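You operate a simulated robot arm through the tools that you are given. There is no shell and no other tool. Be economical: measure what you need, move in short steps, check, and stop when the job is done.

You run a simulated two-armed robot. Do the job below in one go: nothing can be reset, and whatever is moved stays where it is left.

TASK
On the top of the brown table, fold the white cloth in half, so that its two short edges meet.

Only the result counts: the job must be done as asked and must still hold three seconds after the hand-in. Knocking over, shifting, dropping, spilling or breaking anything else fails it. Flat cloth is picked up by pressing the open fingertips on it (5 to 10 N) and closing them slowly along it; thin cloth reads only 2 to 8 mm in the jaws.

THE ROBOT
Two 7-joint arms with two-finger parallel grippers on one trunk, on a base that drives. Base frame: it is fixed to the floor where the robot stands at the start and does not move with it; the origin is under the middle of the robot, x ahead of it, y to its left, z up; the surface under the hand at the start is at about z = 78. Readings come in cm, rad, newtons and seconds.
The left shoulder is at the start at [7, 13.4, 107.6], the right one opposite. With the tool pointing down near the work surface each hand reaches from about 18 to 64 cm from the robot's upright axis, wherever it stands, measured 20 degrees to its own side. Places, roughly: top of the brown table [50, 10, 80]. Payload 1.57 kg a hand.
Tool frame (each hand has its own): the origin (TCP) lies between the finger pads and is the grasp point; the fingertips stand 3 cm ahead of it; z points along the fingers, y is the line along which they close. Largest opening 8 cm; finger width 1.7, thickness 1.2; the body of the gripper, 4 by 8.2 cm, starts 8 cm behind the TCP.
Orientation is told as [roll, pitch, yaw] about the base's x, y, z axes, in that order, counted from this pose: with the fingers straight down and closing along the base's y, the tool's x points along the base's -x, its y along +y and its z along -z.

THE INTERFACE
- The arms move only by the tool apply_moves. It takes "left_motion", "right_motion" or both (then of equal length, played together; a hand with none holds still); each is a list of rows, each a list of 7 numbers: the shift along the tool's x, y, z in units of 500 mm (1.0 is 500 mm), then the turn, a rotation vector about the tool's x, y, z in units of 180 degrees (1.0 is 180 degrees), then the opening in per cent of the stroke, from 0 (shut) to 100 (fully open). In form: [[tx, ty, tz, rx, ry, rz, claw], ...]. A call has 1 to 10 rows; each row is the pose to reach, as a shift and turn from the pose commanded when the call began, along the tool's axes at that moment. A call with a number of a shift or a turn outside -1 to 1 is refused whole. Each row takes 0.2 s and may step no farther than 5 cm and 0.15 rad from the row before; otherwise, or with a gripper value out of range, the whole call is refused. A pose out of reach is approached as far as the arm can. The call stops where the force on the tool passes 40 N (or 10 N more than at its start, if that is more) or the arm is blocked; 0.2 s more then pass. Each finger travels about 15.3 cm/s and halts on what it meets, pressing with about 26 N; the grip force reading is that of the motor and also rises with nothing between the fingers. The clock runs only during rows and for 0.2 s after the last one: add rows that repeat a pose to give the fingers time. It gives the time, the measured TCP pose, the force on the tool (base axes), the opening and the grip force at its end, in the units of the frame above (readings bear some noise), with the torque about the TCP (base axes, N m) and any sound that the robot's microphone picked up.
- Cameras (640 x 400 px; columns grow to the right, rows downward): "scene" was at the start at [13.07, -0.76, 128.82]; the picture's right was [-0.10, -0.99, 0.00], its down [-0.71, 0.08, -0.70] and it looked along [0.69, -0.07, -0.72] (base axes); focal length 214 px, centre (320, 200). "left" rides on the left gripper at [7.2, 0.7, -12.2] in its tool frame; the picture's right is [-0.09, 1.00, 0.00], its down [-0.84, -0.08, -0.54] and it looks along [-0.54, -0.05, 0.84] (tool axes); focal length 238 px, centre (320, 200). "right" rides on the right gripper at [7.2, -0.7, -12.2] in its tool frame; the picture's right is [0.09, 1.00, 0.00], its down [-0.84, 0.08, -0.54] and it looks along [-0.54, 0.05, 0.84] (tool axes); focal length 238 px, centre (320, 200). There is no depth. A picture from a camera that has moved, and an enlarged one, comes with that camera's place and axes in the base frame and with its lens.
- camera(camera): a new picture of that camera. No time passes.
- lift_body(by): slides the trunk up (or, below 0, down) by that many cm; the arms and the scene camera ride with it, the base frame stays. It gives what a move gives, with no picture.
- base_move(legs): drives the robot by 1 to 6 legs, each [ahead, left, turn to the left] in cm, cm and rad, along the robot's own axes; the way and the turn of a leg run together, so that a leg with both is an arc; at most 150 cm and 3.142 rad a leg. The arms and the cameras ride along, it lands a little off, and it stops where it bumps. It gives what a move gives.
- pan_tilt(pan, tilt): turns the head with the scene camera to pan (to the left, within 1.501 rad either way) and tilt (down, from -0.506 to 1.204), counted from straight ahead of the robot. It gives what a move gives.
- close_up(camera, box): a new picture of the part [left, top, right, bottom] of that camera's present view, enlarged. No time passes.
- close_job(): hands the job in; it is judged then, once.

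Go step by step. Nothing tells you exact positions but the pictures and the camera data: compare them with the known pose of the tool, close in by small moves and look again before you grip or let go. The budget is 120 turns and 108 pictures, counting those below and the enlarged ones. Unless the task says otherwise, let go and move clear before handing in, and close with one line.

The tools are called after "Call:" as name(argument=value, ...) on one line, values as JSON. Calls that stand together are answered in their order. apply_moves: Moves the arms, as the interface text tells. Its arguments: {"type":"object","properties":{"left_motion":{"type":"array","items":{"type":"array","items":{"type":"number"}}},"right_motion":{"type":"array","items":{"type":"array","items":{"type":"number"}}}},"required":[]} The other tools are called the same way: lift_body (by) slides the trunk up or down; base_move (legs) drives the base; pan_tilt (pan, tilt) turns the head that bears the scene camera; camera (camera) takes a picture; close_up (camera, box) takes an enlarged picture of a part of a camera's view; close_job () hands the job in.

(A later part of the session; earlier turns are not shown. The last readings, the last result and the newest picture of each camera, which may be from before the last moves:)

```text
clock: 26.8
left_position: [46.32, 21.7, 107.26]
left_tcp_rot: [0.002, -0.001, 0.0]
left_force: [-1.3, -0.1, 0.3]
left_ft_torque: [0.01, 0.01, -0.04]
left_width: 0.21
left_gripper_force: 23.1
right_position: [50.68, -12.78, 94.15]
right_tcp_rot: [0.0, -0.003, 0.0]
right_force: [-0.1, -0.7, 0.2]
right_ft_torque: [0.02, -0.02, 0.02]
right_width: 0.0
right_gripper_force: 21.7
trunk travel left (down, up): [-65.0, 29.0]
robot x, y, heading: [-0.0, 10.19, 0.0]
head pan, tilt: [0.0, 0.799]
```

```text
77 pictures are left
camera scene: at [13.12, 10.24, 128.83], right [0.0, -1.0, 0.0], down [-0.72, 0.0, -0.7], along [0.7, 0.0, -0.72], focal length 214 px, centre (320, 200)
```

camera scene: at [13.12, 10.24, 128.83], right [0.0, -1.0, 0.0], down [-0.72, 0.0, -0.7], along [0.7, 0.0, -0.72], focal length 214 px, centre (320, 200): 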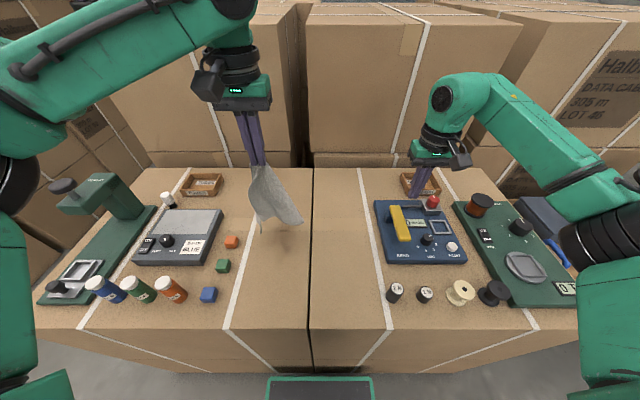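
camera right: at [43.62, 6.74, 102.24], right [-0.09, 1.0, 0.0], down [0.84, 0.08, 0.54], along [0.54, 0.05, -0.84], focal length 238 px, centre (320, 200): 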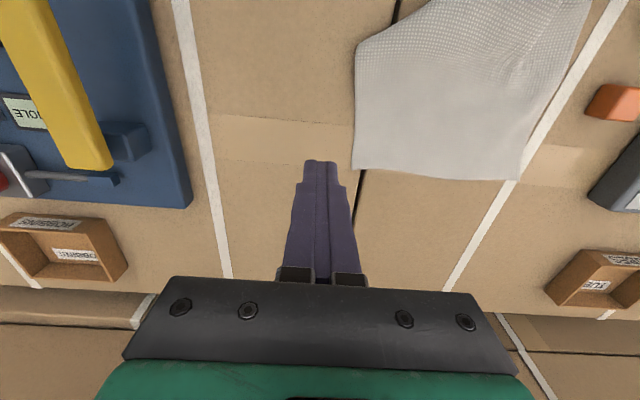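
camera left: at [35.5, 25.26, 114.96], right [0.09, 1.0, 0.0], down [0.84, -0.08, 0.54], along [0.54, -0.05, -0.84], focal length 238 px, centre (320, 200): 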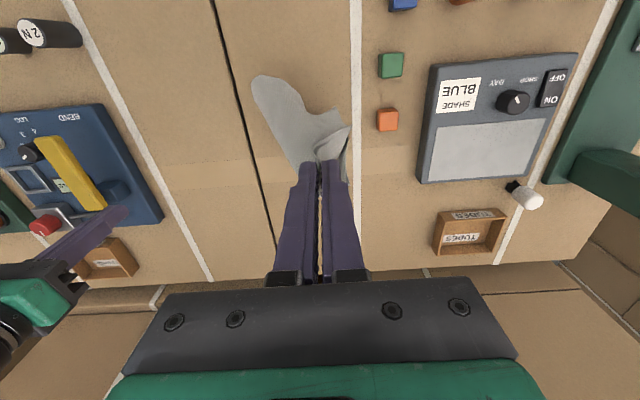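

Reach shrinks at this height, so I raise the trunk and continue toward the far right.

Call:
lift_body(by=12)

Call:
apply_moves(left_motion=[[-0.03, -0.05, 0.02, 0, 0, 0, 0], [-0.06, -0.1, 0.05, 0, 0, 0, 0], [-0.09, -0.15, 0.08, 0, 0, 0, 0], [-0.12, -0.2, 0.12, 0, 0, 0, 0], [-0.15, -0.25, 0.14, 0, 0, 0, 0], [-0.17, -0.27, 0.16, 0, 0, 0, 0], [-0.17, -0.27, 0.16, 0, 0, 0, 0]])

Call:
camera(camera="scene")

```text
clock: 28.3
left_position: [46.36, 21.59, 119.33]
left_tcp_rot: [0.0, 0.001, 0.0]
left_force: [0.6, -0.9, -0.8]
left_ft_torque: [-0.01, 0.0, -0.03]
left_width: 0.19
left_gripper_force: 23.7
right_position: [50.65, -12.73, 106.1]
right_tcp_rot: [0.0, -0.003, 0.0]
right_force: [-0.2, 0.3, 0.5]
right_ft_torque: [0.02, 0.01, -0.01]
right_width: 0.0
right_gripper_force: 21.6
trunk travel left (down, up): [-77.0, 17.0]
robot x, y, heading: [-0.33, 9.63, 0.001]
head pan, tilt: [0.0, 0.799]
```

```text
clock: 29.9
left_position: [46.38, 18.37, 110.34]
left_tcp_rot: [0.002, -0.001, 0.0]
left_force: [-0.5, 0.1, -1.1]
left_ft_torque: [0.02, -0.02, 0.03]
left_width: 0.22
left_gripper_force: 23.5
left hand out of reach, approached as far as the arm can: row 1, 2, 3, 4, 5, 6, 7
right_position: [50.68, -12.76, 106.04]
right_tcp_rot: [-0.002, 0.0, -0.003]
right_force: [-0.7, 0.2, -0.9]
right_ft_torque: [-0.02, 0.01, -0.05]
right_width: 0.0
right_gripper_force: 21.4
trunk travel left (down, up): [-77.0, 17.0]
robot x, y, heading: [-0.0, 10.43, -0.007]
head pan, tilt: [0.0, 0.799]
```

```text
76 pictures are left
camera scene: at [13.19, 10.2, 140.83], right [0.0, -1.0, 0.0], down [-0.72, 0.0, -0.7], along [0.7, 0.0, -0.72], focal length 214 px, centre (320, 200)
```

scene: 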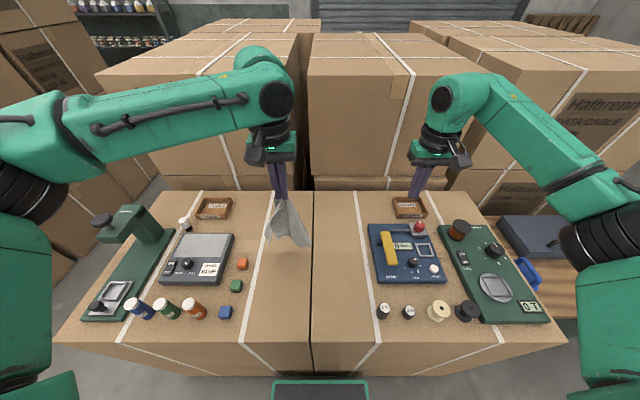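

Call:
close_up(camera="scene", box=[240, 170, 340, 260])

Call:
camera(camera="left")

Call:
camera(camera="right")

```text
4.44 times, centred on (290, 215) of scene
camera zoom: at [13.19, 10.2, 140.83], right [0.0, -1.0, 0.0], down [-0.72, 0.0, -0.7], along [0.7, 0.0, -0.72], focal length 953 px, centre (453, 133)
```

zoom: 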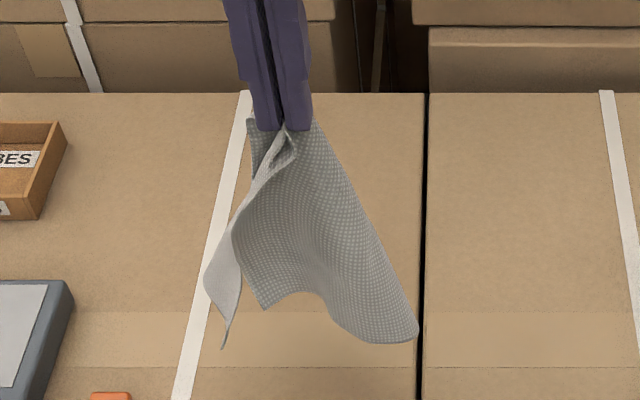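

```text
74 pictures are left
camera left: at [39.2, 19.11, 122.5], right [0.09, 1.0, 0.0], down [0.84, -0.08, 0.54], along [0.54, -0.05, -0.84], focal length 238 px, centre (320, 200)
```

left: 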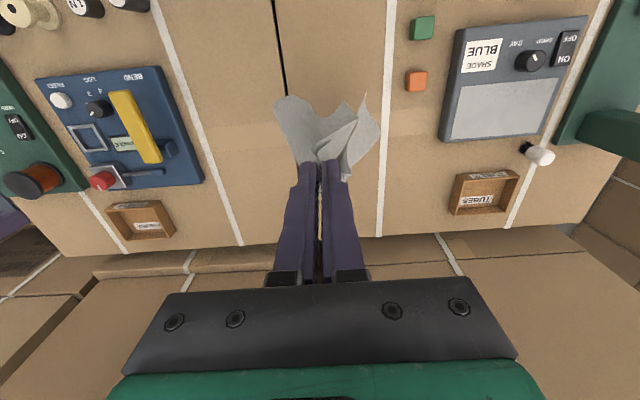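

```text
73 pictures are left
camera right: at [43.63, -13.37, 118.24], right [-0.09, 1.0, 0.0], down [0.84, 0.08, 0.54], along [0.54, 0.05, -0.84], focal length 238 px, centre (320, 200)
```

right: 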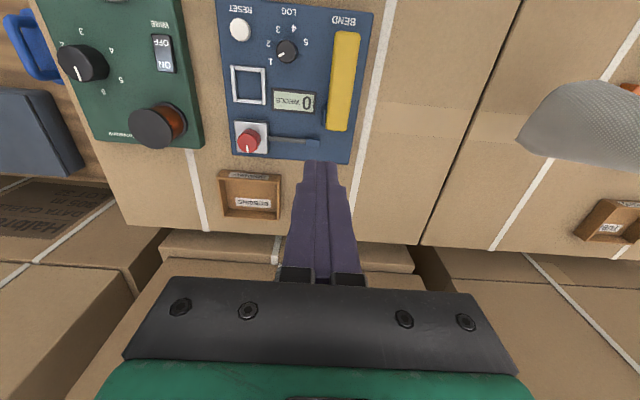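

The cloth curls concave toward the robot, so it should be laid with the hand moving away from the robot (concave side up). I'll shift right, bring the hand back near, and then lay it outward.

Call:
base_move(legs=[[0, -6, 0]])

Call:
apply_moves(left_motion=[[0.06, -0.02, -0.03, 0, 0, 0, 0], [0.12, -0.05, -0.03, 0, 0, 0, 0], [0.18, -0.07, -0.03, 0, 0, 0, 0], [0.23, -0.09, -0.03, 0, 0, 0, 0], [0.23, -0.09, -0.03, 0, 0, 0, 0], [0.23, -0.09, -0.03, 0, 0, 0, 0]])

Call:
close_up(camera="scene", box=[220, 150, 420, 300])

```text
clock: 30.9
left_position: [46.43, 13.11, 110.28]
left_tcp_rot: [-0.006, -0.002, 0.002]
left_force: [0.1, 0.1, -0.1]
left_ft_torque: [-0.05, 0.01, 0.01]
left_width: 0.23
left_gripper_force: 23.9
right_position: [50.65, -18.07, 106.22]
right_tcp_rot: [-0.005, -0.002, 0.001]
right_force: [0.3, -0.1, 1.0]
right_ft_torque: [-0.04, -0.03, 0.01]
right_width: 0.0
right_gripper_force: 20.9
trunk travel left (down, up): [-77.0, 17.0]
robot x, y, heading: [0.22, 3.98, 0.001]
head pan, tilt: [0.0, 0.799]
```

```text
clock: 32.3
left_position: [34.72, 8.3, 111.72]
left_tcp_rot: [0.001, -0.001, 0.0]
left_force: [0.7, -0.5, -0.2]
left_ft_torque: [-0.02, -0.01, 0.02]
left_width: 0.23
left_gripper_force: 23.5
right_position: [50.7, -18.6, 106.11]
right_tcp_rot: [0.0, -0.003, 0.001]
right_force: [-0.2, 0.2, 0.1]
right_ft_torque: [0.01, 0.04, 0.0]
right_width: 0.0
right_gripper_force: 21.2
trunk travel left (down, up): [-77.0, 17.0]
robot x, y, heading: [-0.29, 4.46, 0.001]
head pan, tilt: [0.0, 0.799]
```

```text
2.67 times, centred on (320, 225) of scene
camera zoom: at [13.16, 4.34, 140.83], right [0.0, -1.0, 0.0], down [-0.72, 0.0, -0.7], along [0.7, 0.0, -0.72], focal length 572 px, centre (320, 133)
```

zoom: 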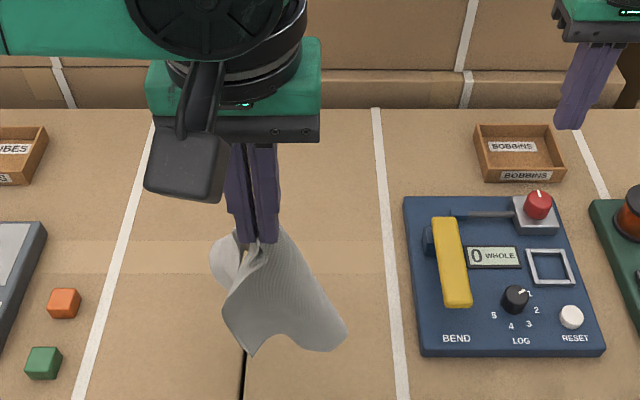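

Call:
apply_moves(left_motion=[[-0.02, 0.015, 0.07, 0, 0, 0, 0], [-0.07, 0.05, 0.12, 0, 0, 0, 0], [-0.13, 0.1, 0.15, 0, 0, 0, 0], [-0.19, 0.145, 0.19, 0, 0, 0, 0], [-0.25, 0.19, 0.23, 0, 0, 0, 0], [-0.3, 0.23, 0.28, 0, 0, 0, 0]])

Call:
close_up(camera="scene", box=[220, 150, 420, 300])

```text
clock: 33.7
left_position: [49.99, 19.95, 97.49]
left_tcp_rot: [-0.001, 0.0, 0.002]
left_force: [-0.1, -0.2, -0.9]
left_ft_torque: [-0.02, 0.02, -0.03]
left_width: 0.22
left_gripper_force: 23.4
right_position: [50.86, -18.44, 106.06]
right_tcp_rot: [0.0, 0.001, 0.0]
right_force: [-1.0, -0.1, -0.1]
right_ft_torque: [-0.03, 0.03, 0.0]
right_width: 0.0
right_gripper_force: 21.3
trunk travel left (down, up): [-77.0, 17.0]
robot x, y, heading: [0.09, 4.52, 0.006]
head pan, tilt: [0.0, 0.799]
```

```text
2.67 times, centred on (320, 225) of scene
camera zoom: at [13.3, 4.48, 140.82], right [0.0, -1.0, 0.0], down [-0.72, 0.0, -0.7], along [0.7, 0.0, -0.72], focal length 572 px, centre (320, 133)
```

zoom: 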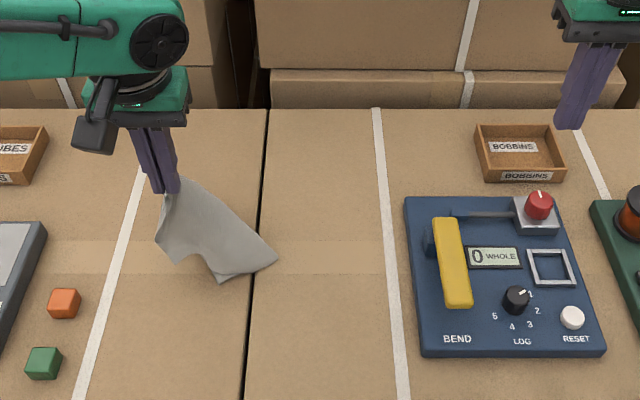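

Call:
lift_body(by=-12)

Call:
apply_moves(left_motion=[[-0.03, 0.05, 0.01, 0, 0, 0, 0], [-0.06, 0.08, 0.02, 0, 0, 0, 0], [-0.09, 0.1, 0.04, 0, 0, 0, 0], [-0.09, 0.1, 0.05, 0, 0, 0, 0]])

Call:
camera(camera="scene")

Call:
camera(camera="left")

```text
clock: 35.2
left_position: [49.9, 19.87, 85.63]
left_tcp_rot: [-0.003, -0.003, 0.001]
left_force: [0.0, -0.3, 0.2]
left_ft_torque: [-0.01, 0.03, 0.01]
left_width: 0.21
left_gripper_force: 23.8
right_position: [50.7, -18.57, 94.09]
right_tcp_rot: [0.001, -0.004, 0.001]
right_force: [-0.1, -0.1, 0.3]
right_ft_torque: [-0.02, 0.0, 0.01]
right_width: 0.0
right_gripper_force: 21.2
trunk travel left (down, up): [-65.0, 29.0]
robot x, y, heading: [-0.23, 4.46, -0.0]
head pan, tilt: [0.0, 0.799]
```

```text
clock: 36.2
left_position: [53.65, 25.18, 83.69]
left_tcp_rot: [-0.002, -0.001, 0.002]
left_force: [-0.4, 0.2, -0.1]
left_ft_torque: [-0.02, 0.0, 0.02]
left_width: 0.25
left_gripper_force: 24.0
left hand out of reach, approached as far as the arm can: row 3, 4
right_position: [50.64, -18.67, 94.16]
right_tcp_rot: [0.0, -0.002, 0.0]
right_force: [-0.4, 0.5, 0.7]
right_ft_torque: [-0.02, 0.0, -0.01]
right_width: 0.02
right_gripper_force: 21.2
trunk travel left (down, up): [-65.0, 29.0]
robot x, y, heading: [-0.01, 4.35, -0.002]
head pan, tilt: [0.0, 0.799]
```

```text
70 pictures are left
camera scene: at [13.1, 4.39, 128.84], right [0.0, -1.0, 0.0], down [-0.72, 0.0, -0.7], along [0.7, 0.0, -0.72], focal length 214 px, centre (320, 200)
```

scene: 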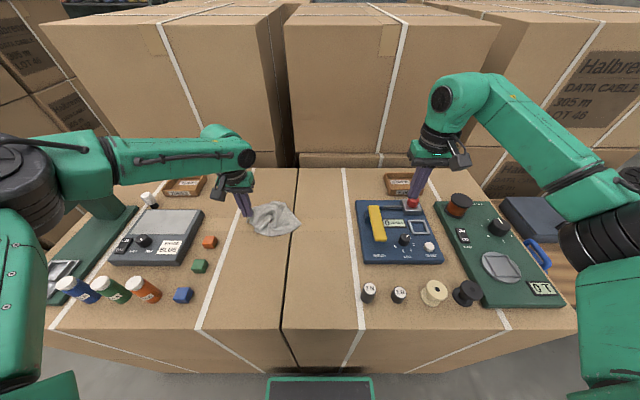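

```text
69 pictures are left
camera left: at [46.5, 25.96, 95.77], right [0.09, 1.0, 0.0], down [0.84, -0.08, 0.54], along [0.54, -0.05, -0.84], focal length 238 px, centre (320, 200)
```

left: 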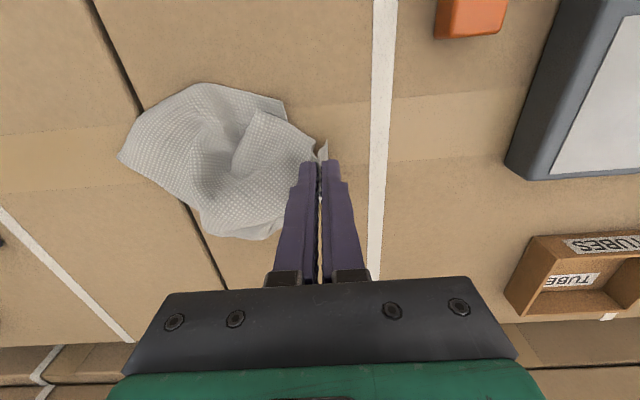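

The cloth is crumpled between x 47–57, y 8–25, with the left hand still holding one corner. I need a clear look to find another corner for the right hand.

Call:
close_up(camera="scene", box=[225, 180, 315, 250])

Call:
close_up(camera="left", box=[90, 60, 350, 260])

```text
5.71 times, centred on (270, 215) of scene
camera zoom: at [13.1, 4.39, 128.84], right [0.0, -1.0, 0.0], down [-0.72, 0.0, -0.7], along [0.7, 0.0, -0.72], focal length 1226 px, centre (606, 114)
```

zoom: 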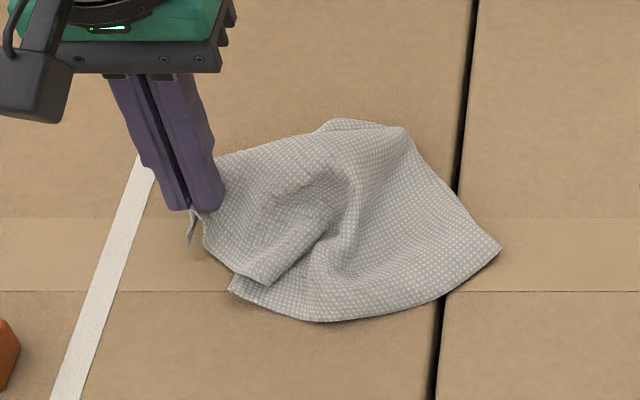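

```text
2.00 times, centred on (220, 160) of left
camera zoom: at [46.5, 25.96, 95.77], right [0.09, 1.0, 0.0], down [0.84, -0.08, 0.54], along [0.54, -0.05, -0.84], focal length 477 px, centre (520, 280)
```

zoom: 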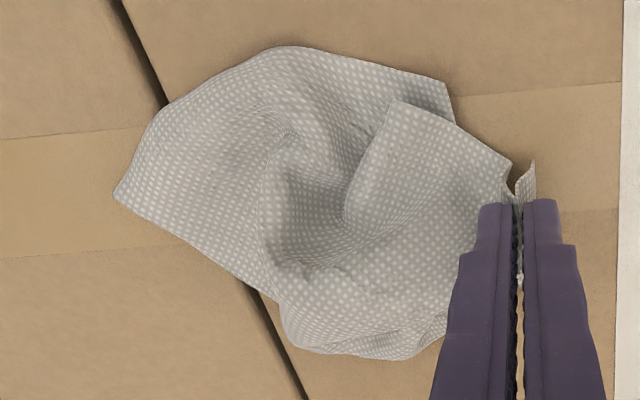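

A sharp free corner lies at about [52.8, 9.9]. I'll drag the cloth nearer with the left hand, so the right can reach that corner.

Call:
apply_moves(left_motion=[[0.05, 0.01, 0.0, 0, 0, 0, 0], [0.1, 0.02, 0.0, 0, 0, 0, 0], [0.15, 0.03, 0.0, 0, 0, 0, 0], [0.2, 0.04, 0.0, 0, 0, 0, 0]], right_motion=[[0.03, 0.05, 0, 0, 0, 0, 0], [0.06, 0.1, 0, 0, 0, 0, 10], [0.09, 0.15, 0, 0, 0, 0, 20], [0.12, 0.2, 0, 0, 0, 0, 35]])

Call:
camera(camera="scene")

Call:
camera(camera="left")

Call:
camera(camera="right")

```text
clock: 37.2
left_position: [43.61, 27.14, 83.41]
left_tcp_rot: [-0.003, -0.001, 0.0]
left_force: [0.5, 0.6, 0.2]
left_ft_torque: [0.01, 0.02, -0.02]
left_width: 0.21
left_gripper_force: 23.6
right_position: [44.49, -8.43, 94.23]
right_tcp_rot: [-0.002, -0.001, -0.001]
right_force: [-0.4, -0.6, -0.1]
right_ft_torque: [-0.01, 0.0, 0.01]
right_width: 2.79
right_gripper_force: 0.0
trunk travel left (down, up): [-65.0, 29.0]
robot x, y, heading: [-0.05, 4.25, 0.002]
head pan, tilt: [0.0, 0.799]
```

```text
66 pictures are left
camera scene: at [12.99, 4.54, 128.85], right [0.0, -1.0, 0.0], down [-0.72, 0.0, -0.7], along [0.7, 0.0, -0.72], focal length 214 px, centre (320, 200)
```

scene: 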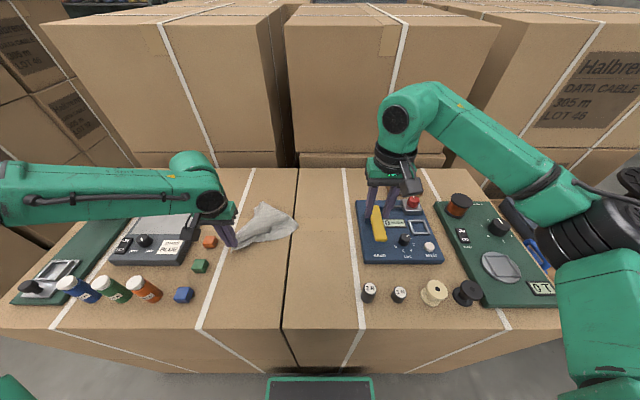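

```text
65 pictures are left
camera left: at [36.44, 27.92, 95.57], right [0.09, 1.0, 0.0], down [0.84, -0.07, 0.54], along [0.54, -0.05, -0.84], focal length 238 px, centre (320, 200)
```

left: 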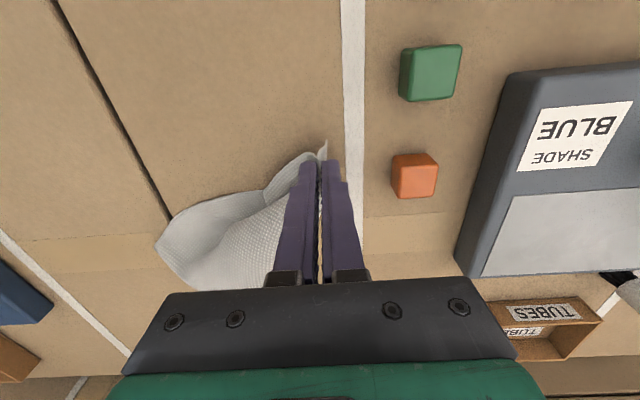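

```text
64 pictures are left
camera right: at [37.35, -9.01, 106.25], right [-0.09, 1.0, 0.0], down [0.84, 0.08, 0.54], along [0.54, 0.05, -0.84], focal length 238 px, centre (320, 200)
```

right: 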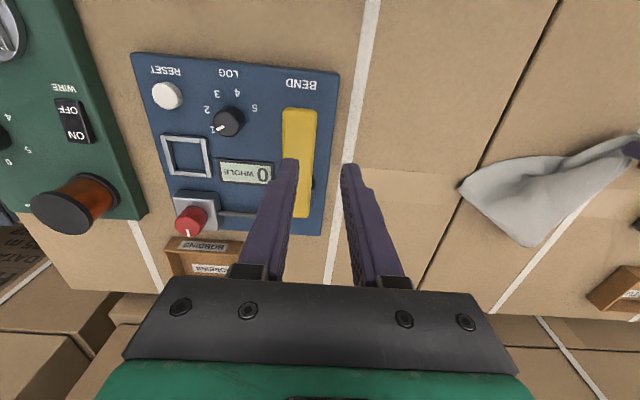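

Call:
close_up(camera="scene", box=[210, 190, 310, 260])

Call:
close_up(camera="right", box=[440, 110, 640, 260])

```text
5.71 times, centred on (260, 225) of scene
camera zoom: at [12.99, 4.54, 128.85], right [0.0, -1.0, 0.0], down [-0.72, 0.0, -0.7], along [0.7, 0.0, -0.72], focal length 1226 px, centre (663, 57)
```

zoom: 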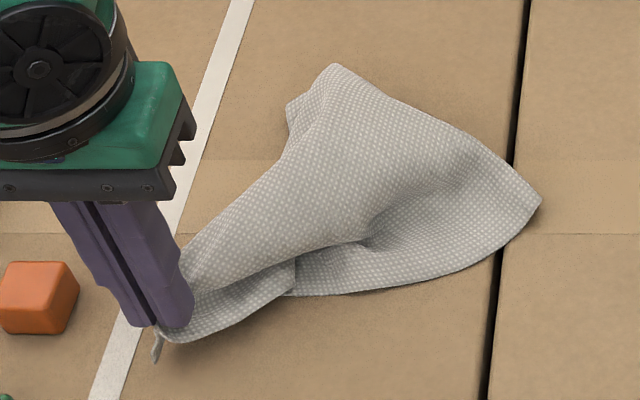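

```text
2.67 times, centred on (540, 185) of right
camera zoom: at [37.35, -9.01, 106.25], right [-0.09, 1.0, 0.0], down [0.84, 0.08, 0.54], along [0.54, 0.05, -0.84], focal length 636 px, centre (-267, 240)
```

zoom: 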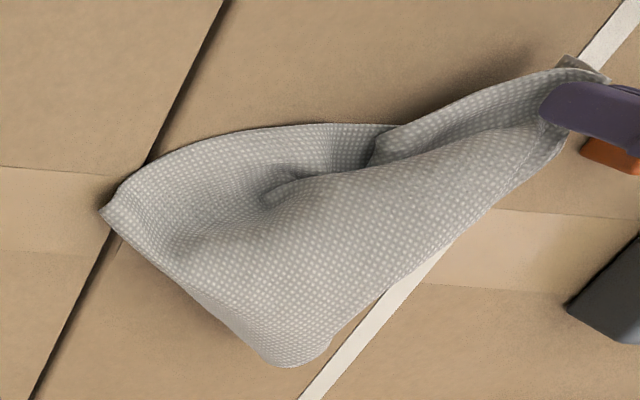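

Call:
apply_moves(left_motion=[[0.04, 0.0, 0.0, 0, 0, 0, 0], [0.08, 0.0, 0.0, 0, 0, 0, 0], [0.12, 0.0, 0.0, 0, 0, 0, 0], [0.16, 0.0, 0.0, 0, 0, 0, 0]], right_motion=[[0, 0.08, 0, 0, 0, 0, 35], [0, 0.16, 0, 0, 0, 0, 35], [0, 0.22, 0, 0, 0, 0, 35], [0, 0.28, 0, 0, 0, 0, 35]])

Call:
close_up(camera="scene", box=[190, 180, 330, 280])

Call:
camera(camera="right")

```text
clock: 38.2
left_position: [35.91, 27.34, 83.14]
left_tcp_rot: [-0.002, -0.002, 0.001]
left_force: [-0.2, 0.0, -0.1]
left_ft_torque: [-0.03, -0.04, 0.0]
left_width: 0.23
left_gripper_force: 23.9
right_position: [44.51, 5.67, 94.12]
right_tcp_rot: [-0.003, -0.001, -0.001]
right_force: [0.4, -0.5, 0.4]
right_ft_torque: [-0.04, -0.01, 0.02]
right_width: 2.8
right_gripper_force: 0.0
trunk travel left (down, up): [-65.0, 29.0]
robot x, y, heading: [-0.22, 3.95, -0.002]
head pan, tilt: [0.0, 0.799]
```

```text
4.00 times, centred on (260, 230) of scene
camera zoom: at [13.04, 4.62, 128.84], right [0.0, -1.0, 0.0], down [-0.72, 0.0, -0.7], along [0.7, 0.0, -0.72], focal length 858 px, centre (560, 80)
```

zoom: 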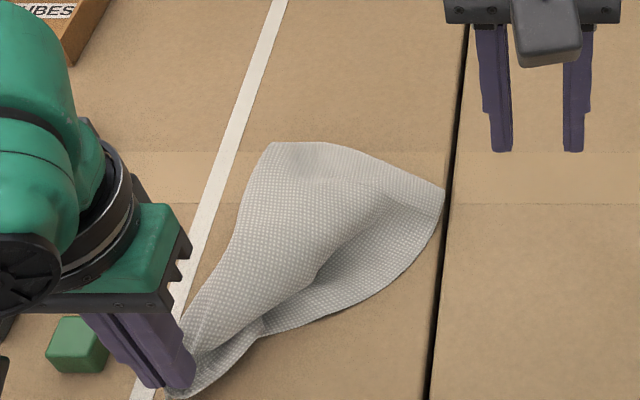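

```text
60 pictures are left
camera right: at [37.41, 5.12, 106.26], right [-0.09, 1.0, 0.0], down [0.84, 0.08, 0.54], along [0.54, 0.05, -0.84], focal length 238 px, centre (320, 200)
```

right: 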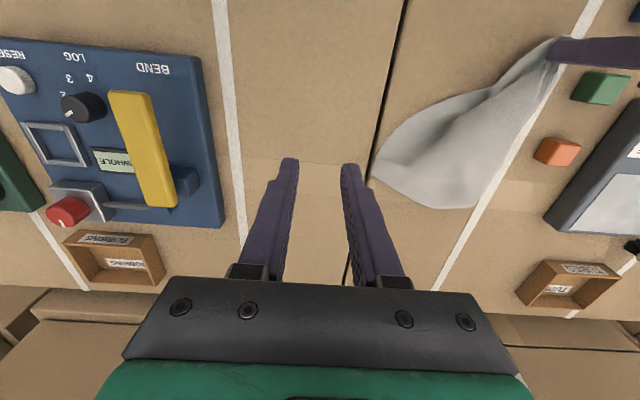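

The cloth is spreading well while dragged. Now I try reaching the free corner near [50.7, 13] with the right hand.

Call:
apply_moves(right_motion=[[-0.03, 0.05, 0.05, 0, 0, 0, 35], [-0.06, 0.1, 0.1, 0, 0, 0, 35], [-0.09, 0.14, 0.15, 0, 0, 0, 35], [-0.106, 0.17, 0.2, 0, 0, 0, 35]])

Call:
camera(camera="right")

Call:
close_up(camera="scene", box=[190, 180, 330, 280])

```text
clock: 39.2
left_position: [36.0, 27.26, 83.17]
left_tcp_rot: [-0.001, -0.001, 0.001]
left_force: [-0.7, 0.5, 0.5]
left_ft_torque: [0.0, -0.02, 0.02]
left_width: 0.23
left_gripper_force: 23.8
right_position: [49.82, 14.21, 84.38]
right_tcp_rot: [-0.003, -0.002, -0.001]
right_force: [-0.6, -0.4, -0.3]
right_ft_torque: [-0.01, 0.01, 0.0]
right_width: 2.82
right_gripper_force: 0.0
trunk travel left (down, up): [-65.0, 29.0]
robot x, y, heading: [0.22, 4.35, 0.002]
head pan, tilt: [0.0, 0.799]
```

```text
59 pictures are left
camera right: at [42.72, 13.54, 96.48], right [-0.09, 1.0, 0.0], down [0.84, 0.08, 0.54], along [0.54, 0.05, -0.84], focal length 238 px, centre (320, 200)
```

right: 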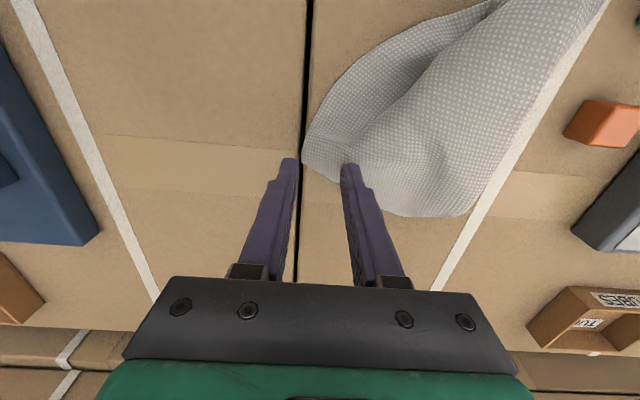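

```text
4.00 times, centred on (260, 230) of scene
camera zoom: at [13.15, 4.52, 128.83], right [0.0, -1.0, 0.0], down [-0.72, 0.0, -0.7], along [0.7, 0.0, -0.72], focal length 858 px, centre (560, 80)
```

zoom: 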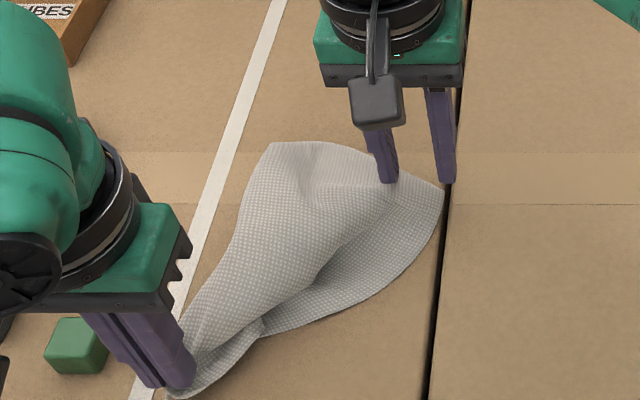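

Call:
apply_moves(right_motion=[[0.01, 0.015, 0.02, 0, 0, 0, 35], [0.02, 0.02, 0.045, 0, 0, 0, 35], [0.02, 0.02, 0.06, 0, 0, 0, 35], [0.02, 0.02, 0.064, 0, 0, 0, 35]])

Call:
apply_moves(right_motion=[[0, 0, 0.001, 0, 0, 0, 35], [0, 0, 0.001, 0, 0, 0, 35]])

```text
clock: 40.2
left_position: [35.72, 27.18, 83.2]
left_tcp_rot: [0.001, -0.002, 0.0]
left_force: [-0.5, -0.9, 0.0]
left_ft_torque: [-0.01, 0.0, 0.0]
left_width: 0.22
left_gripper_force: 23.7
right_position: [48.97, 14.97, 81.18]
right_tcp_rot: [0.001, -0.003, 0.0]
right_force: [1.3, -0.3, 8.0]
right_ft_torque: [0.1, -0.05, 0.01]
right_width: 2.76
right_gripper_force: 0.0
trunk travel left (down, up): [-65.0, 29.0]
robot x, y, heading: [-0.16, 4.21, 0.002]
head pan, tilt: [0.0, 0.799]
```

```text
clock: 40.8
left_position: [35.89, 27.07, 83.34]
left_tcp_rot: [0.001, -0.002, 0.002]
left_force: [0.0, 0.5, 0.1]
left_ft_torque: [-0.01, -0.01, 0.0]
left_width: 0.22
left_gripper_force: 23.5
right_position: [49.01, 15.02, 81.13]
right_tcp_rot: [0.001, -0.006, -0.003]
right_force: [3.8, -0.4, 19.7]
right_ft_torque: [0.27, -0.22, -0.08]
right_width: 2.75
right_gripper_force: 0.0
trunk travel left (down, up): [-65.0, 29.0]
robot x, y, heading: [0.24, 4.12, 0.003]
head pan, tilt: [0.0, 0.799]
```

Easing back a bit and closing slowly.

Call:
apply_moves(right_motion=[[0, 0, -0.0015, 0, 0, 0, 35], [0, 0, -0.0015, 0, 0, 0, 31], [0, 0, -0.0015, 0, 0, 0, 27], [0, 0, -0.0015, 0, 0, 0, 23], [0, 0, -0.0015, 0, 0, 0, 19], [0, 0, -0.0015, 0, 0, 0, 15], [0, 0, -0.0015, 0, 0, 0, 11], [0, 0, -0.0015, 0, 0, 0, 7], [0, 0, -0.0015, 0, 0, 0, 3], [0, 0, -0.0015, 0, 0, 0, 0]])

Call:
camera(camera="right")

```text
clock: 43.0
left_position: [35.77, 27.19, 83.37]
left_tcp_rot: [0.0, -0.003, 0.003]
left_force: [-0.2, 0.1, 1.0]
left_ft_torque: [0.0, -0.03, 0.04]
left_width: 0.23
left_gripper_force: 23.5
right_position: [48.74, 15.03, 81.28]
right_tcp_rot: [-0.001, -0.004, 0.0]
right_force: [-2.2, 1.5, 16.0]
right_ft_torque: [0.12, 0.03, 0.03]
right_width: 0.22
right_gripper_force: 23.9
trunk travel left (down, up): [-65.0, 29.0]
robot x, y, heading: [0.06, 3.91, -0.003]
head pan, tilt: [0.0, 0.799]
```

```text
57 pictures are left
camera right: at [41.65, 14.4, 93.31], right [-0.09, 1.0, 0.0], down [0.83, 0.08, 0.55], along [0.54, 0.05, -0.84], focal length 238 px, centre (320, 200)
```

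right: 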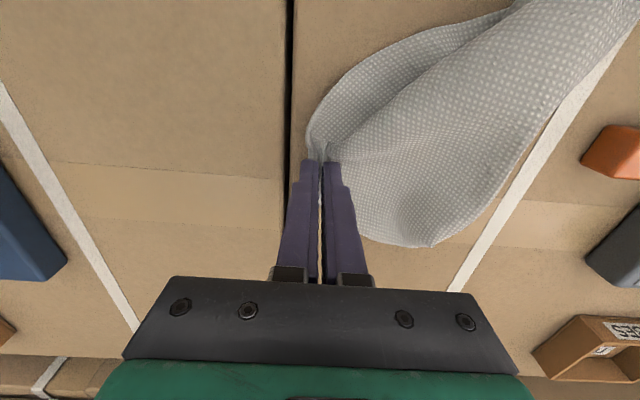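

Right has the corner. Lift both hands and bring them side by side to see which edge hangs between them.

Call:
apply_moves(left_motion=[[-0.02, 0, -0.07, 0, 0, 0, 0], [-0.04, 0, -0.14, 0, 0, 0, 0], [-0.06, 0, -0.21, 0, 0, 0, 0], [-0.08, 0, -0.28, 0, 0, 0, 0], [-0.08, 0, -0.35, 0, 0, 0, 0], [-0.08, 0, -0.35, 0, 0, 0, 0]], right_motion=[[0.03, -0.012, -0.08, 0, 0, 0, 0], [0.06, -0.024, -0.16, 0, 0, 0, 0], [0.1, -0.036, -0.24, 0, 0, 0, 0], [0.14, -0.048, -0.32, 0, 0, 0, 0], [0.18, -0.06, -0.39, 0, 0, 0, 0], [0.18, -0.06, -0.39, 0, 0, 0, 0]])

Call:
close_up(camera="scene", box=[170, 120, 370, 270])

Call:
camera(camera="left")

```text
clock: 44.4
left_position: [39.71, 27.26, 100.63]
left_tcp_rot: [-0.001, 0.0, 0.002]
left_force: [0.4, 0.3, 0.1]
left_ft_torque: [0.03, 0.0, -0.02]
left_width: 0.21
left_gripper_force: 24.0
right_position: [39.67, 11.87, 100.53]
right_tcp_rot: [0.0, 0.0, 0.0]
right_force: [0.3, -0.1, -0.3]
right_ft_torque: [0.02, 0.01, 0.02]
right_width: 0.25
right_gripper_force: 23.6
trunk travel left (down, up): [-65.0, 29.0]
robot x, y, heading: [0.07, 4.19, 0.005]
head pan, tilt: [0.0, 0.799]
```

```text
2.67 times, centred on (270, 195) of scene
camera zoom: at [13.23, 4.43, 128.82], right [0.0, -1.0, 0.0], down [-0.72, 0.0, -0.7], along [0.7, 0.0, -0.72], focal length 572 px, centre (453, 213)
```

zoom: 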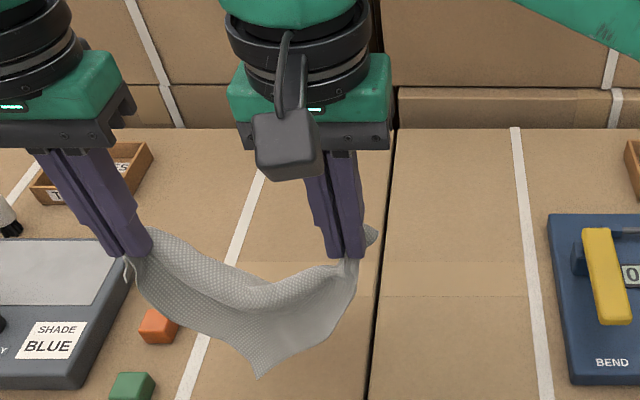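

```text
55 pictures are left
camera left: at [32.51, 27.95, 112.84], right [0.09, 1.0, 0.0], down [0.84, -0.08, 0.54], along [0.54, -0.05, -0.84], focal length 238 px, centre (320, 200)
```

left: 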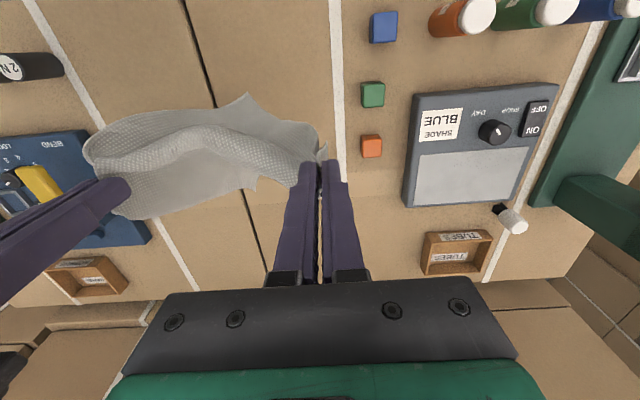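

The hands hold two diagonally opposite corners, with the other two corners hanging on either side like a hammock. I'll turn this to the wanted diagonal, lower it, and spread the hands as it touches down so it lays flat.

Call:
base_move(legs=[[0, 3, 0]])

Call:
apply_moves(left_motion=[[0.01, -0.04, 0, 0, 0, 0, 0], [0.02, -0.08, 0, 0, 0, 0, 0], [0.03, -0.12, 0.03, 0, 0, 0, 0], [0.044, -0.156, 0.06, 0, 0, 0, 0], [0.044, -0.156, 0.1, 0, 0, 0, 0], [0.044, -0.156, 0.1, 0, 0, 0, 0]], right_motion=[[-0.045, -0.01, 0, 0, 0, 0, 0], [-0.09, -0.02, 0, 0, 0, 0, 0], [-0.14, -0.03, 0.03, 0, 0, 0, 0], [-0.186, -0.038, 0.06, 0, 0, 0, 0], [-0.186, -0.038, 0.1, 0, 0, 0, 0], [-0.186, -0.038, 0.1, 0, 0, 0, 0]])

Call:
close_up(camera="scene", box=[190, 140, 390, 290])

Call:
camera(camera="left")

```text
clock: 45.2
left_position: [39.67, 29.88, 100.83]
left_tcp_rot: [0.003, -0.002, 0.001]
left_force: [-0.2, 0.7, 0.0]
left_ft_torque: [0.06, -0.03, -0.02]
left_width: 0.24
left_gripper_force: 23.8
right_position: [39.67, 14.62, 100.44]
right_tcp_rot: [0.005, -0.002, -0.002]
right_force: [-0.2, -0.1, 0.3]
right_ft_torque: [0.01, 0.02, 0.02]
right_width: 0.2
right_gripper_force: 23.3
trunk travel left (down, up): [-65.0, 29.0]
robot x, y, heading: [0.19, 7.59, -0.002]
head pan, tilt: [0.0, 0.799]
```

```text
clock: 46.6
left_position: [37.31, 22.66, 95.78]
left_tcp_rot: [0.0, -0.003, 0.002]
left_force: [0.8, -0.3, -0.5]
left_ft_torque: [-0.01, 0.01, 0.0]
left_width: 0.21
left_gripper_force: 24.0
right_position: [48.81, 13.08, 95.33]
right_tcp_rot: [-0.001, -0.002, -0.002]
right_force: [0.0, -0.2, 0.5]
right_ft_torque: [0.02, -0.01, -0.04]
right_width: 0.19
right_gripper_force: 23.5
trunk travel left (down, up): [-65.0, 29.0]
robot x, y, heading: [0.34, 7.26, -0.005]
head pan, tilt: [0.0, 0.799]
```

```text
2.67 times, centred on (290, 215) of scene
camera zoom: at [13.11, 7.4, 128.83], right [0.0, -1.0, 0.0], down [-0.72, 0.0, -0.7], along [0.7, 0.0, -0.72], focal length 572 px, centre (400, 160)
```

zoom: 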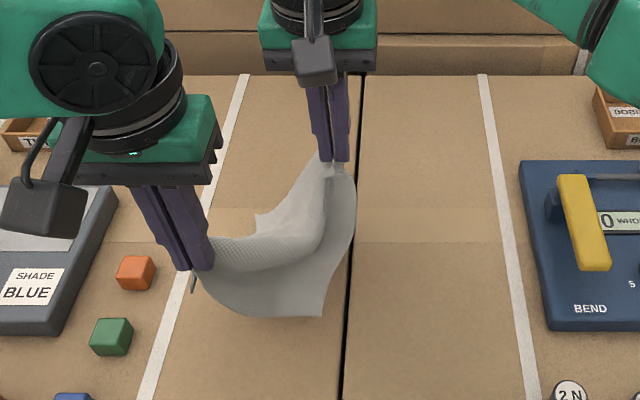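

```text
53 pictures are left
camera left: at [30.1, 23.19, 107.93], right [0.09, 1.0, 0.0], down [0.84, -0.08, 0.54], along [0.54, -0.05, -0.84], focal length 238 px, centre (320, 200)
```

left: 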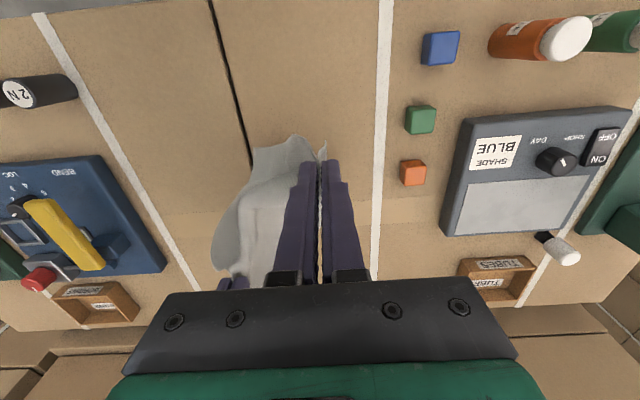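

Call:
apply_moves(left_motion=[[0, 0, 0.05, 0, 0, 0, 0], [0, 0, 0.1, 0, 0, 0, 0], [0.01, 0.008, 0.14, 0, 0, 0, 0], [0.025, 0.02, 0.18, 0, 0, 0, 0], [0.045, 0.035, 0.22, 0, 0, 0, 0], [0.06, 0.046, 0.25, 0, 0, 0, 0], [0.07, 0.055, 0.265, 0, 0, 0, 0], [0.07, 0.055, 0.265, 0, 0, 0, 0]], right_motion=[[0, 0, 0.05, 0, 0, 0, 0], [0, 0, 0.1, 0, 0, 0, 0], [-0.01, -0.008, 0.14, 0, 0, 0, 0], [-0.025, -0.02, 0.18, 0, 0, 0, 0], [-0.045, -0.035, 0.22, 0, 0, 0, 0], [-0.06, -0.046, 0.25, 0, 0, 0, 0], [-0.07, -0.055, 0.265, 0, 0, 0, 0], [-0.07, -0.055, 0.265, 0, 0, 0, 0]])

Call:
close_up(camera="scene", box=[190, 140, 390, 290])

Call:
camera(camera="left")

Call:
camera(camera="right")

```text
clock: 48.4
left_position: [33.94, 25.2, 82.41]
left_tcp_rot: [-0.002, -0.003, 0.002]
left_force: [4.9, -3.9, -0.3]
left_ft_torque: [-0.11, -0.14, -0.06]
left_width: 0.23
left_gripper_force: 23.3
right_position: [52.49, 10.14, 82.25]
right_tcp_rot: [0.001, 0.0, -0.001]
right_force: [-4.8, 4.8, 0.2]
right_ft_torque: [0.15, 0.16, -0.01]
right_width: 0.21
right_gripper_force: 23.5
trunk travel left (down, up): [-65.0, 29.0]
robot x, y, heading: [-0.23, 7.3, -0.003]
head pan, tilt: [0.0, 0.799]
```

```text
2.67 times, centred on (290, 215) of scene
camera zoom: at [13.12, 7.42, 128.83], right [0.0, -1.0, 0.0], down [-0.72, 0.0, -0.7], along [0.7, 0.0, -0.72], focal length 572 px, centre (400, 160)
```

zoom: 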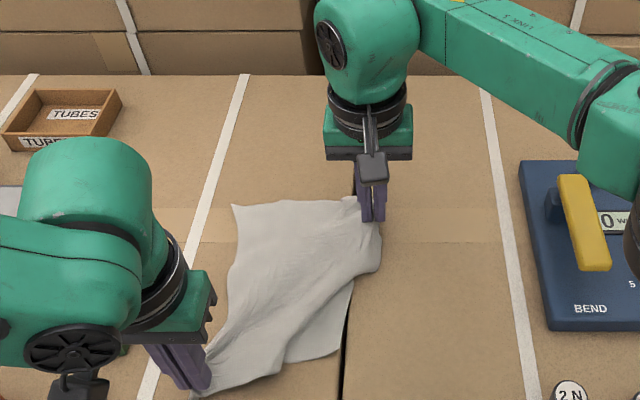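

```text
51 pictures are left
camera left: at [26.8, 25.89, 94.57], right [0.09, 1.0, 0.0], down [0.84, -0.08, 0.54], along [0.54, -0.05, -0.84], focal length 238 px, centre (320, 200)
```

left: 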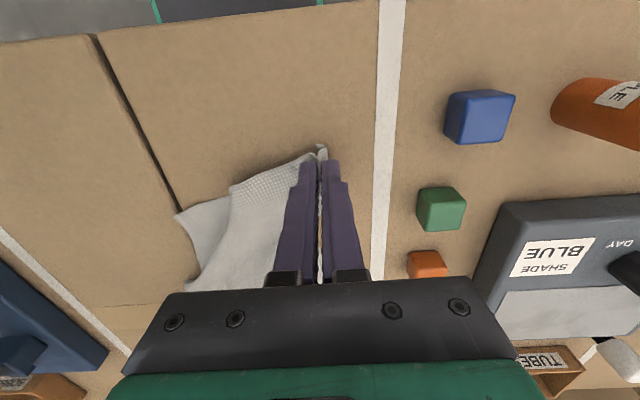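

```text
50 pictures are left
camera right: at [45.28, 9.59, 94.4], right [-0.09, 1.0, 0.0], down [0.84, 0.08, 0.54], along [0.54, 0.05, -0.84], focal length 238 px, centre (320, 200)
```

right: 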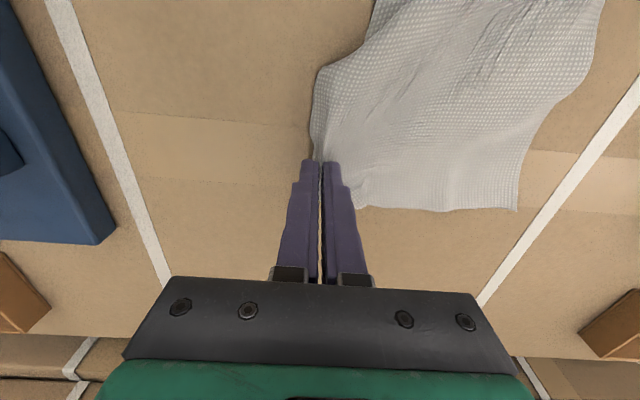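

The cloth is nearly flat now, with both other corners spread. I lower to the table, open both hands gently, and rise to look.

Call:
apply_moves(left_motion=[[0, 0, 0.015, 0, 0, 0, 0], [0, 0, 0.015, 0, 0, 0, 4], [0, 0, 0.015, 0, 0, 0, 10], [0, 0, 0.0, 0, 0, 0, 16], [0, 0, -0.06, 0, 0, 0, 16], [0, 0, -0.14, 0, 0, 0, 16], [0, 0, -0.22, 0, 0, 0, 16]], right_motion=[[0, 0, 0.012, 0, 0, 0, 0], [0, 0, 0.012, 0, 0, 0, 4], [0, 0, 0.012, 0, 0, 0, 10], [0, 0, 0.0, 0, 0, 0, 16], [0, 0, -0.06, 0, 0, 0, 16], [0, 0, -0.14, 0, 0, 0, 16], [0, 0, -0.22, 0, 0, 0, 16]])

Call:
close_up(camera="scene", box=[190, 140, 390, 290])

Call:
camera(camera="left")

Call:
camera(camera="right")

```text
clock: 50.0
left_position: [34.06, 25.11, 93.14]
left_tcp_rot: [0.0, -0.003, 0.002]
left_force: [-0.1, 0.4, -0.1]
left_ft_torque: [0.0, 0.04, -0.02]
left_width: 1.28
left_gripper_force: 0.0
right_position: [52.21, 10.28, 93.35]
right_tcp_rot: [0.0, -0.002, 0.0]
right_force: [0.0, -0.1, -0.3]
right_ft_torque: [-0.01, -0.03, -0.01]
right_width: 1.28
right_gripper_force: 0.2
trunk travel left (down, up): [-65.0, 29.0]
robot x, y, heading: [-0.0, 7.39, 0.004]
head pan, tilt: [0.0, 0.799]
```

```text
2.67 times, centred on (290, 215) of scene
camera zoom: at [12.97, 7.4, 128.84], right [0.0, -1.0, 0.0], down [-0.72, 0.0, -0.7], along [0.7, 0.0, -0.72], focal length 572 px, centre (400, 160)
```

zoom: 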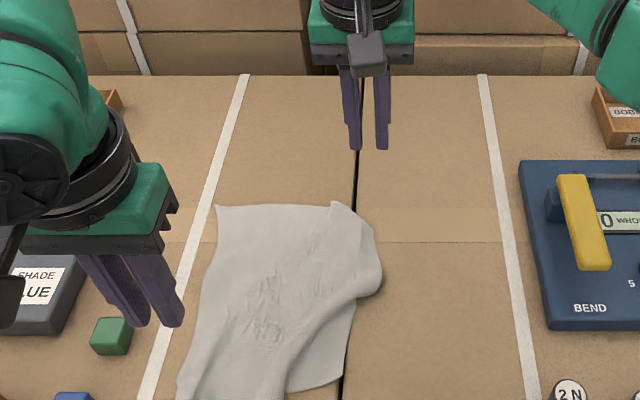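

```text
48 pictures are left
camera left: at [26.8, 25.83, 105.51], right [0.09, 1.0, 0.0], down [0.84, -0.08, 0.54], along [0.54, -0.05, -0.84], focal length 238 px, centre (320, 200)
```

left: 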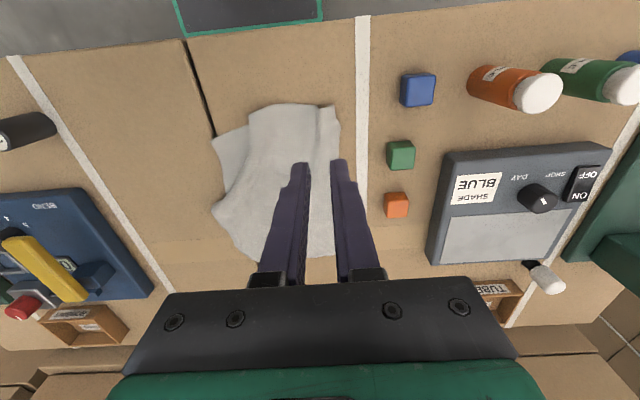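

```text
47 pictures are left
camera right: at [45.06, 9.62, 105.56], right [-0.09, 1.0, 0.0], down [0.84, 0.08, 0.54], along [0.54, 0.05, -0.84], focal length 238 px, centre (320, 200)
```

right: 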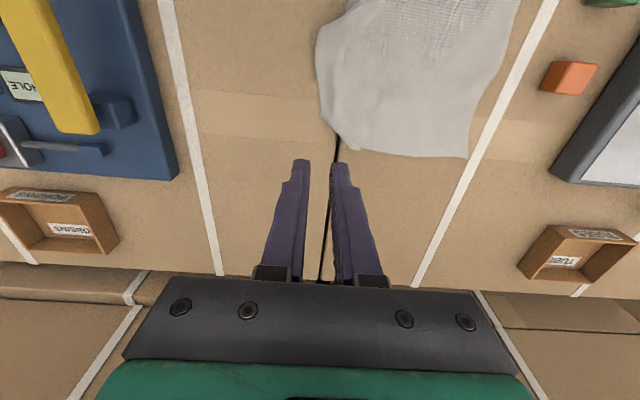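

Only a pleat near the near-right corner remains. I'll tilt the head down for a clear view of it.

Call:
pan_tilt(pan=0.15, tilt=1.1)

Call:
close_up(camera="scene", box=[240, 80, 400, 220])

Call:
close_up(camera="left", box=[190, 80, 370, 220])

```text
clock: 50.8
left_position: [34.13, 25.02, 93.15]
left_tcp_rot: [0.001, -0.001, 0.001]
left_force: [0.6, -0.2, 0.7]
left_ft_torque: [-0.02, 0.0, 0.0]
left_width: 1.27
left_gripper_force: 0.0
right_position: [52.37, 10.29, 93.49]
right_tcp_rot: [0.0, -0.002, -0.003]
right_force: [0.0, 0.1, -0.6]
right_ft_torque: [0.04, -0.01, 0.02]
right_width: 1.28
right_gripper_force: 0.1
trunk travel left (down, up): [-65.0, 29.0]
robot x, y, heading: [-0.32, 7.26, -0.002]
head pan, tilt: [0.15, 1.1]
```

```text
2.86 times, centred on (320, 150) of scene
camera zoom: at [11.34, 8.36, 126.66], right [0.15, -0.99, 0.0], down [-0.88, -0.13, -0.45], along [0.45, 0.07, -0.89], focal length 613 px, centre (320, 343)
```

zoom: 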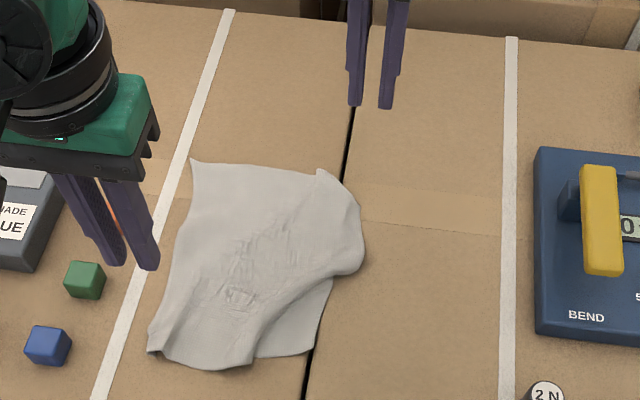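

```text
2.86 times, centred on (280, 150) of left
camera zoom: at [26.97, 25.84, 105.39], right [0.09, 1.0, 0.0], down [0.84, -0.08, 0.54], along [0.54, -0.05, -0.84], focal length 681 px, centre (434, 343)
```

zoom: 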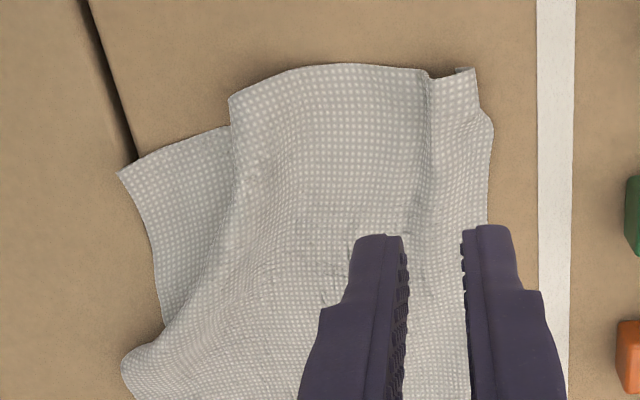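

The near-right corner is at about [35.2, 12] and the far-right corner is curled near [55.5, 15]. I'll grip the near-right corner with the right hand and pull it out.

Call:
apply_moves(right_motion=[[0.08, 0.02, 0, 0, 0, 0, 28], [0.16, 0.04, 0, 0, 0, 0, 28], [0.24, 0.06, 0.05, 0, 0, 0, 28], [0.318, 0.072, 0.1, 0, 0, 0, 28], [0.318, 0.072, 0.18, 0, 0, 0, 28], [0.318, 0.072, 0.2, 0, 0, 0, 28]])

Call:
camera(camera="right")

```text
clock: 52.2
left_position: [34.07, 25.12, 93.21]
left_tcp_rot: [-0.001, -0.003, 0.002]
left_force: [0.3, 0.1, 0.4]
left_ft_torque: [-0.04, 0.01, -0.02]
left_width: 1.27
left_gripper_force: 0.0
right_position: [36.77, 13.68, 83.36]
right_tcp_rot: [0.001, -0.002, -0.003]
right_force: [0.8, 0.1, 0.5]
right_ft_torque: [0.02, -0.04, 0.01]
right_width: 2.23
right_gripper_force: 0.0
trunk travel left (down, up): [-65.0, 29.0]
robot x, y, heading: [0.13, 7.47, -0.001]
head pan, tilt: [0.15, 1.1]
```

```text
44 pictures are left
camera right: at [29.64, 13.12, 95.55], right [-0.09, 1.0, 0.0], down [0.84, 0.08, 0.54], along [0.54, 0.05, -0.84], focal length 238 px, centre (320, 200)
```

right: 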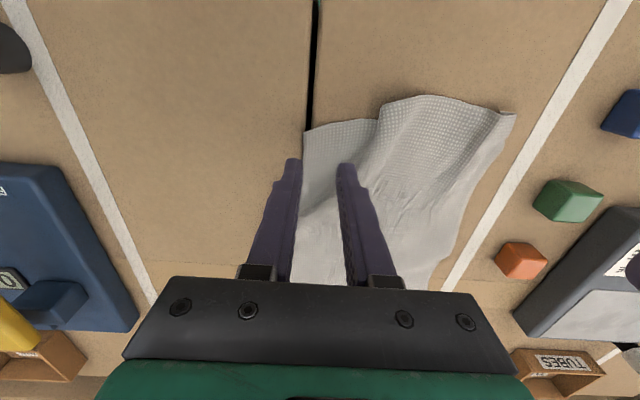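

Call:
apply_moves(right_motion=[[0.01, 0.01, 0.02, 0, 0, 0, 28], [0.014, 0.012, 0.038, 0, 0, 0, 28], [0.014, 0.012, 0.043, 0, 0, 0, 28], [0.014, 0.012, 0.044, 0, 0, 0, 28]])

```text
clock: 53.2
left_position: [34.11, 25.22, 93.35]
left_tcp_rot: [0.001, -0.002, 0.0]
left_force: [0.3, -1.0, 0.2]
left_ft_torque: [0.01, -0.01, -0.02]
left_width: 1.26
left_gripper_force: 0.1
right_position: [36.0, 14.37, 81.09]
right_tcp_rot: [-0.001, -0.002, -0.003]
right_force: [0.8, -0.1, 2.8]
right_ft_torque: [-0.05, -0.02, -0.03]
right_width: 2.25
right_gripper_force: 0.0
trunk travel left (down, up): [-65.0, 29.0]
robot x, y, heading: [0.12, 6.85, 0.005]
head pan, tilt: [0.15, 1.1]
```

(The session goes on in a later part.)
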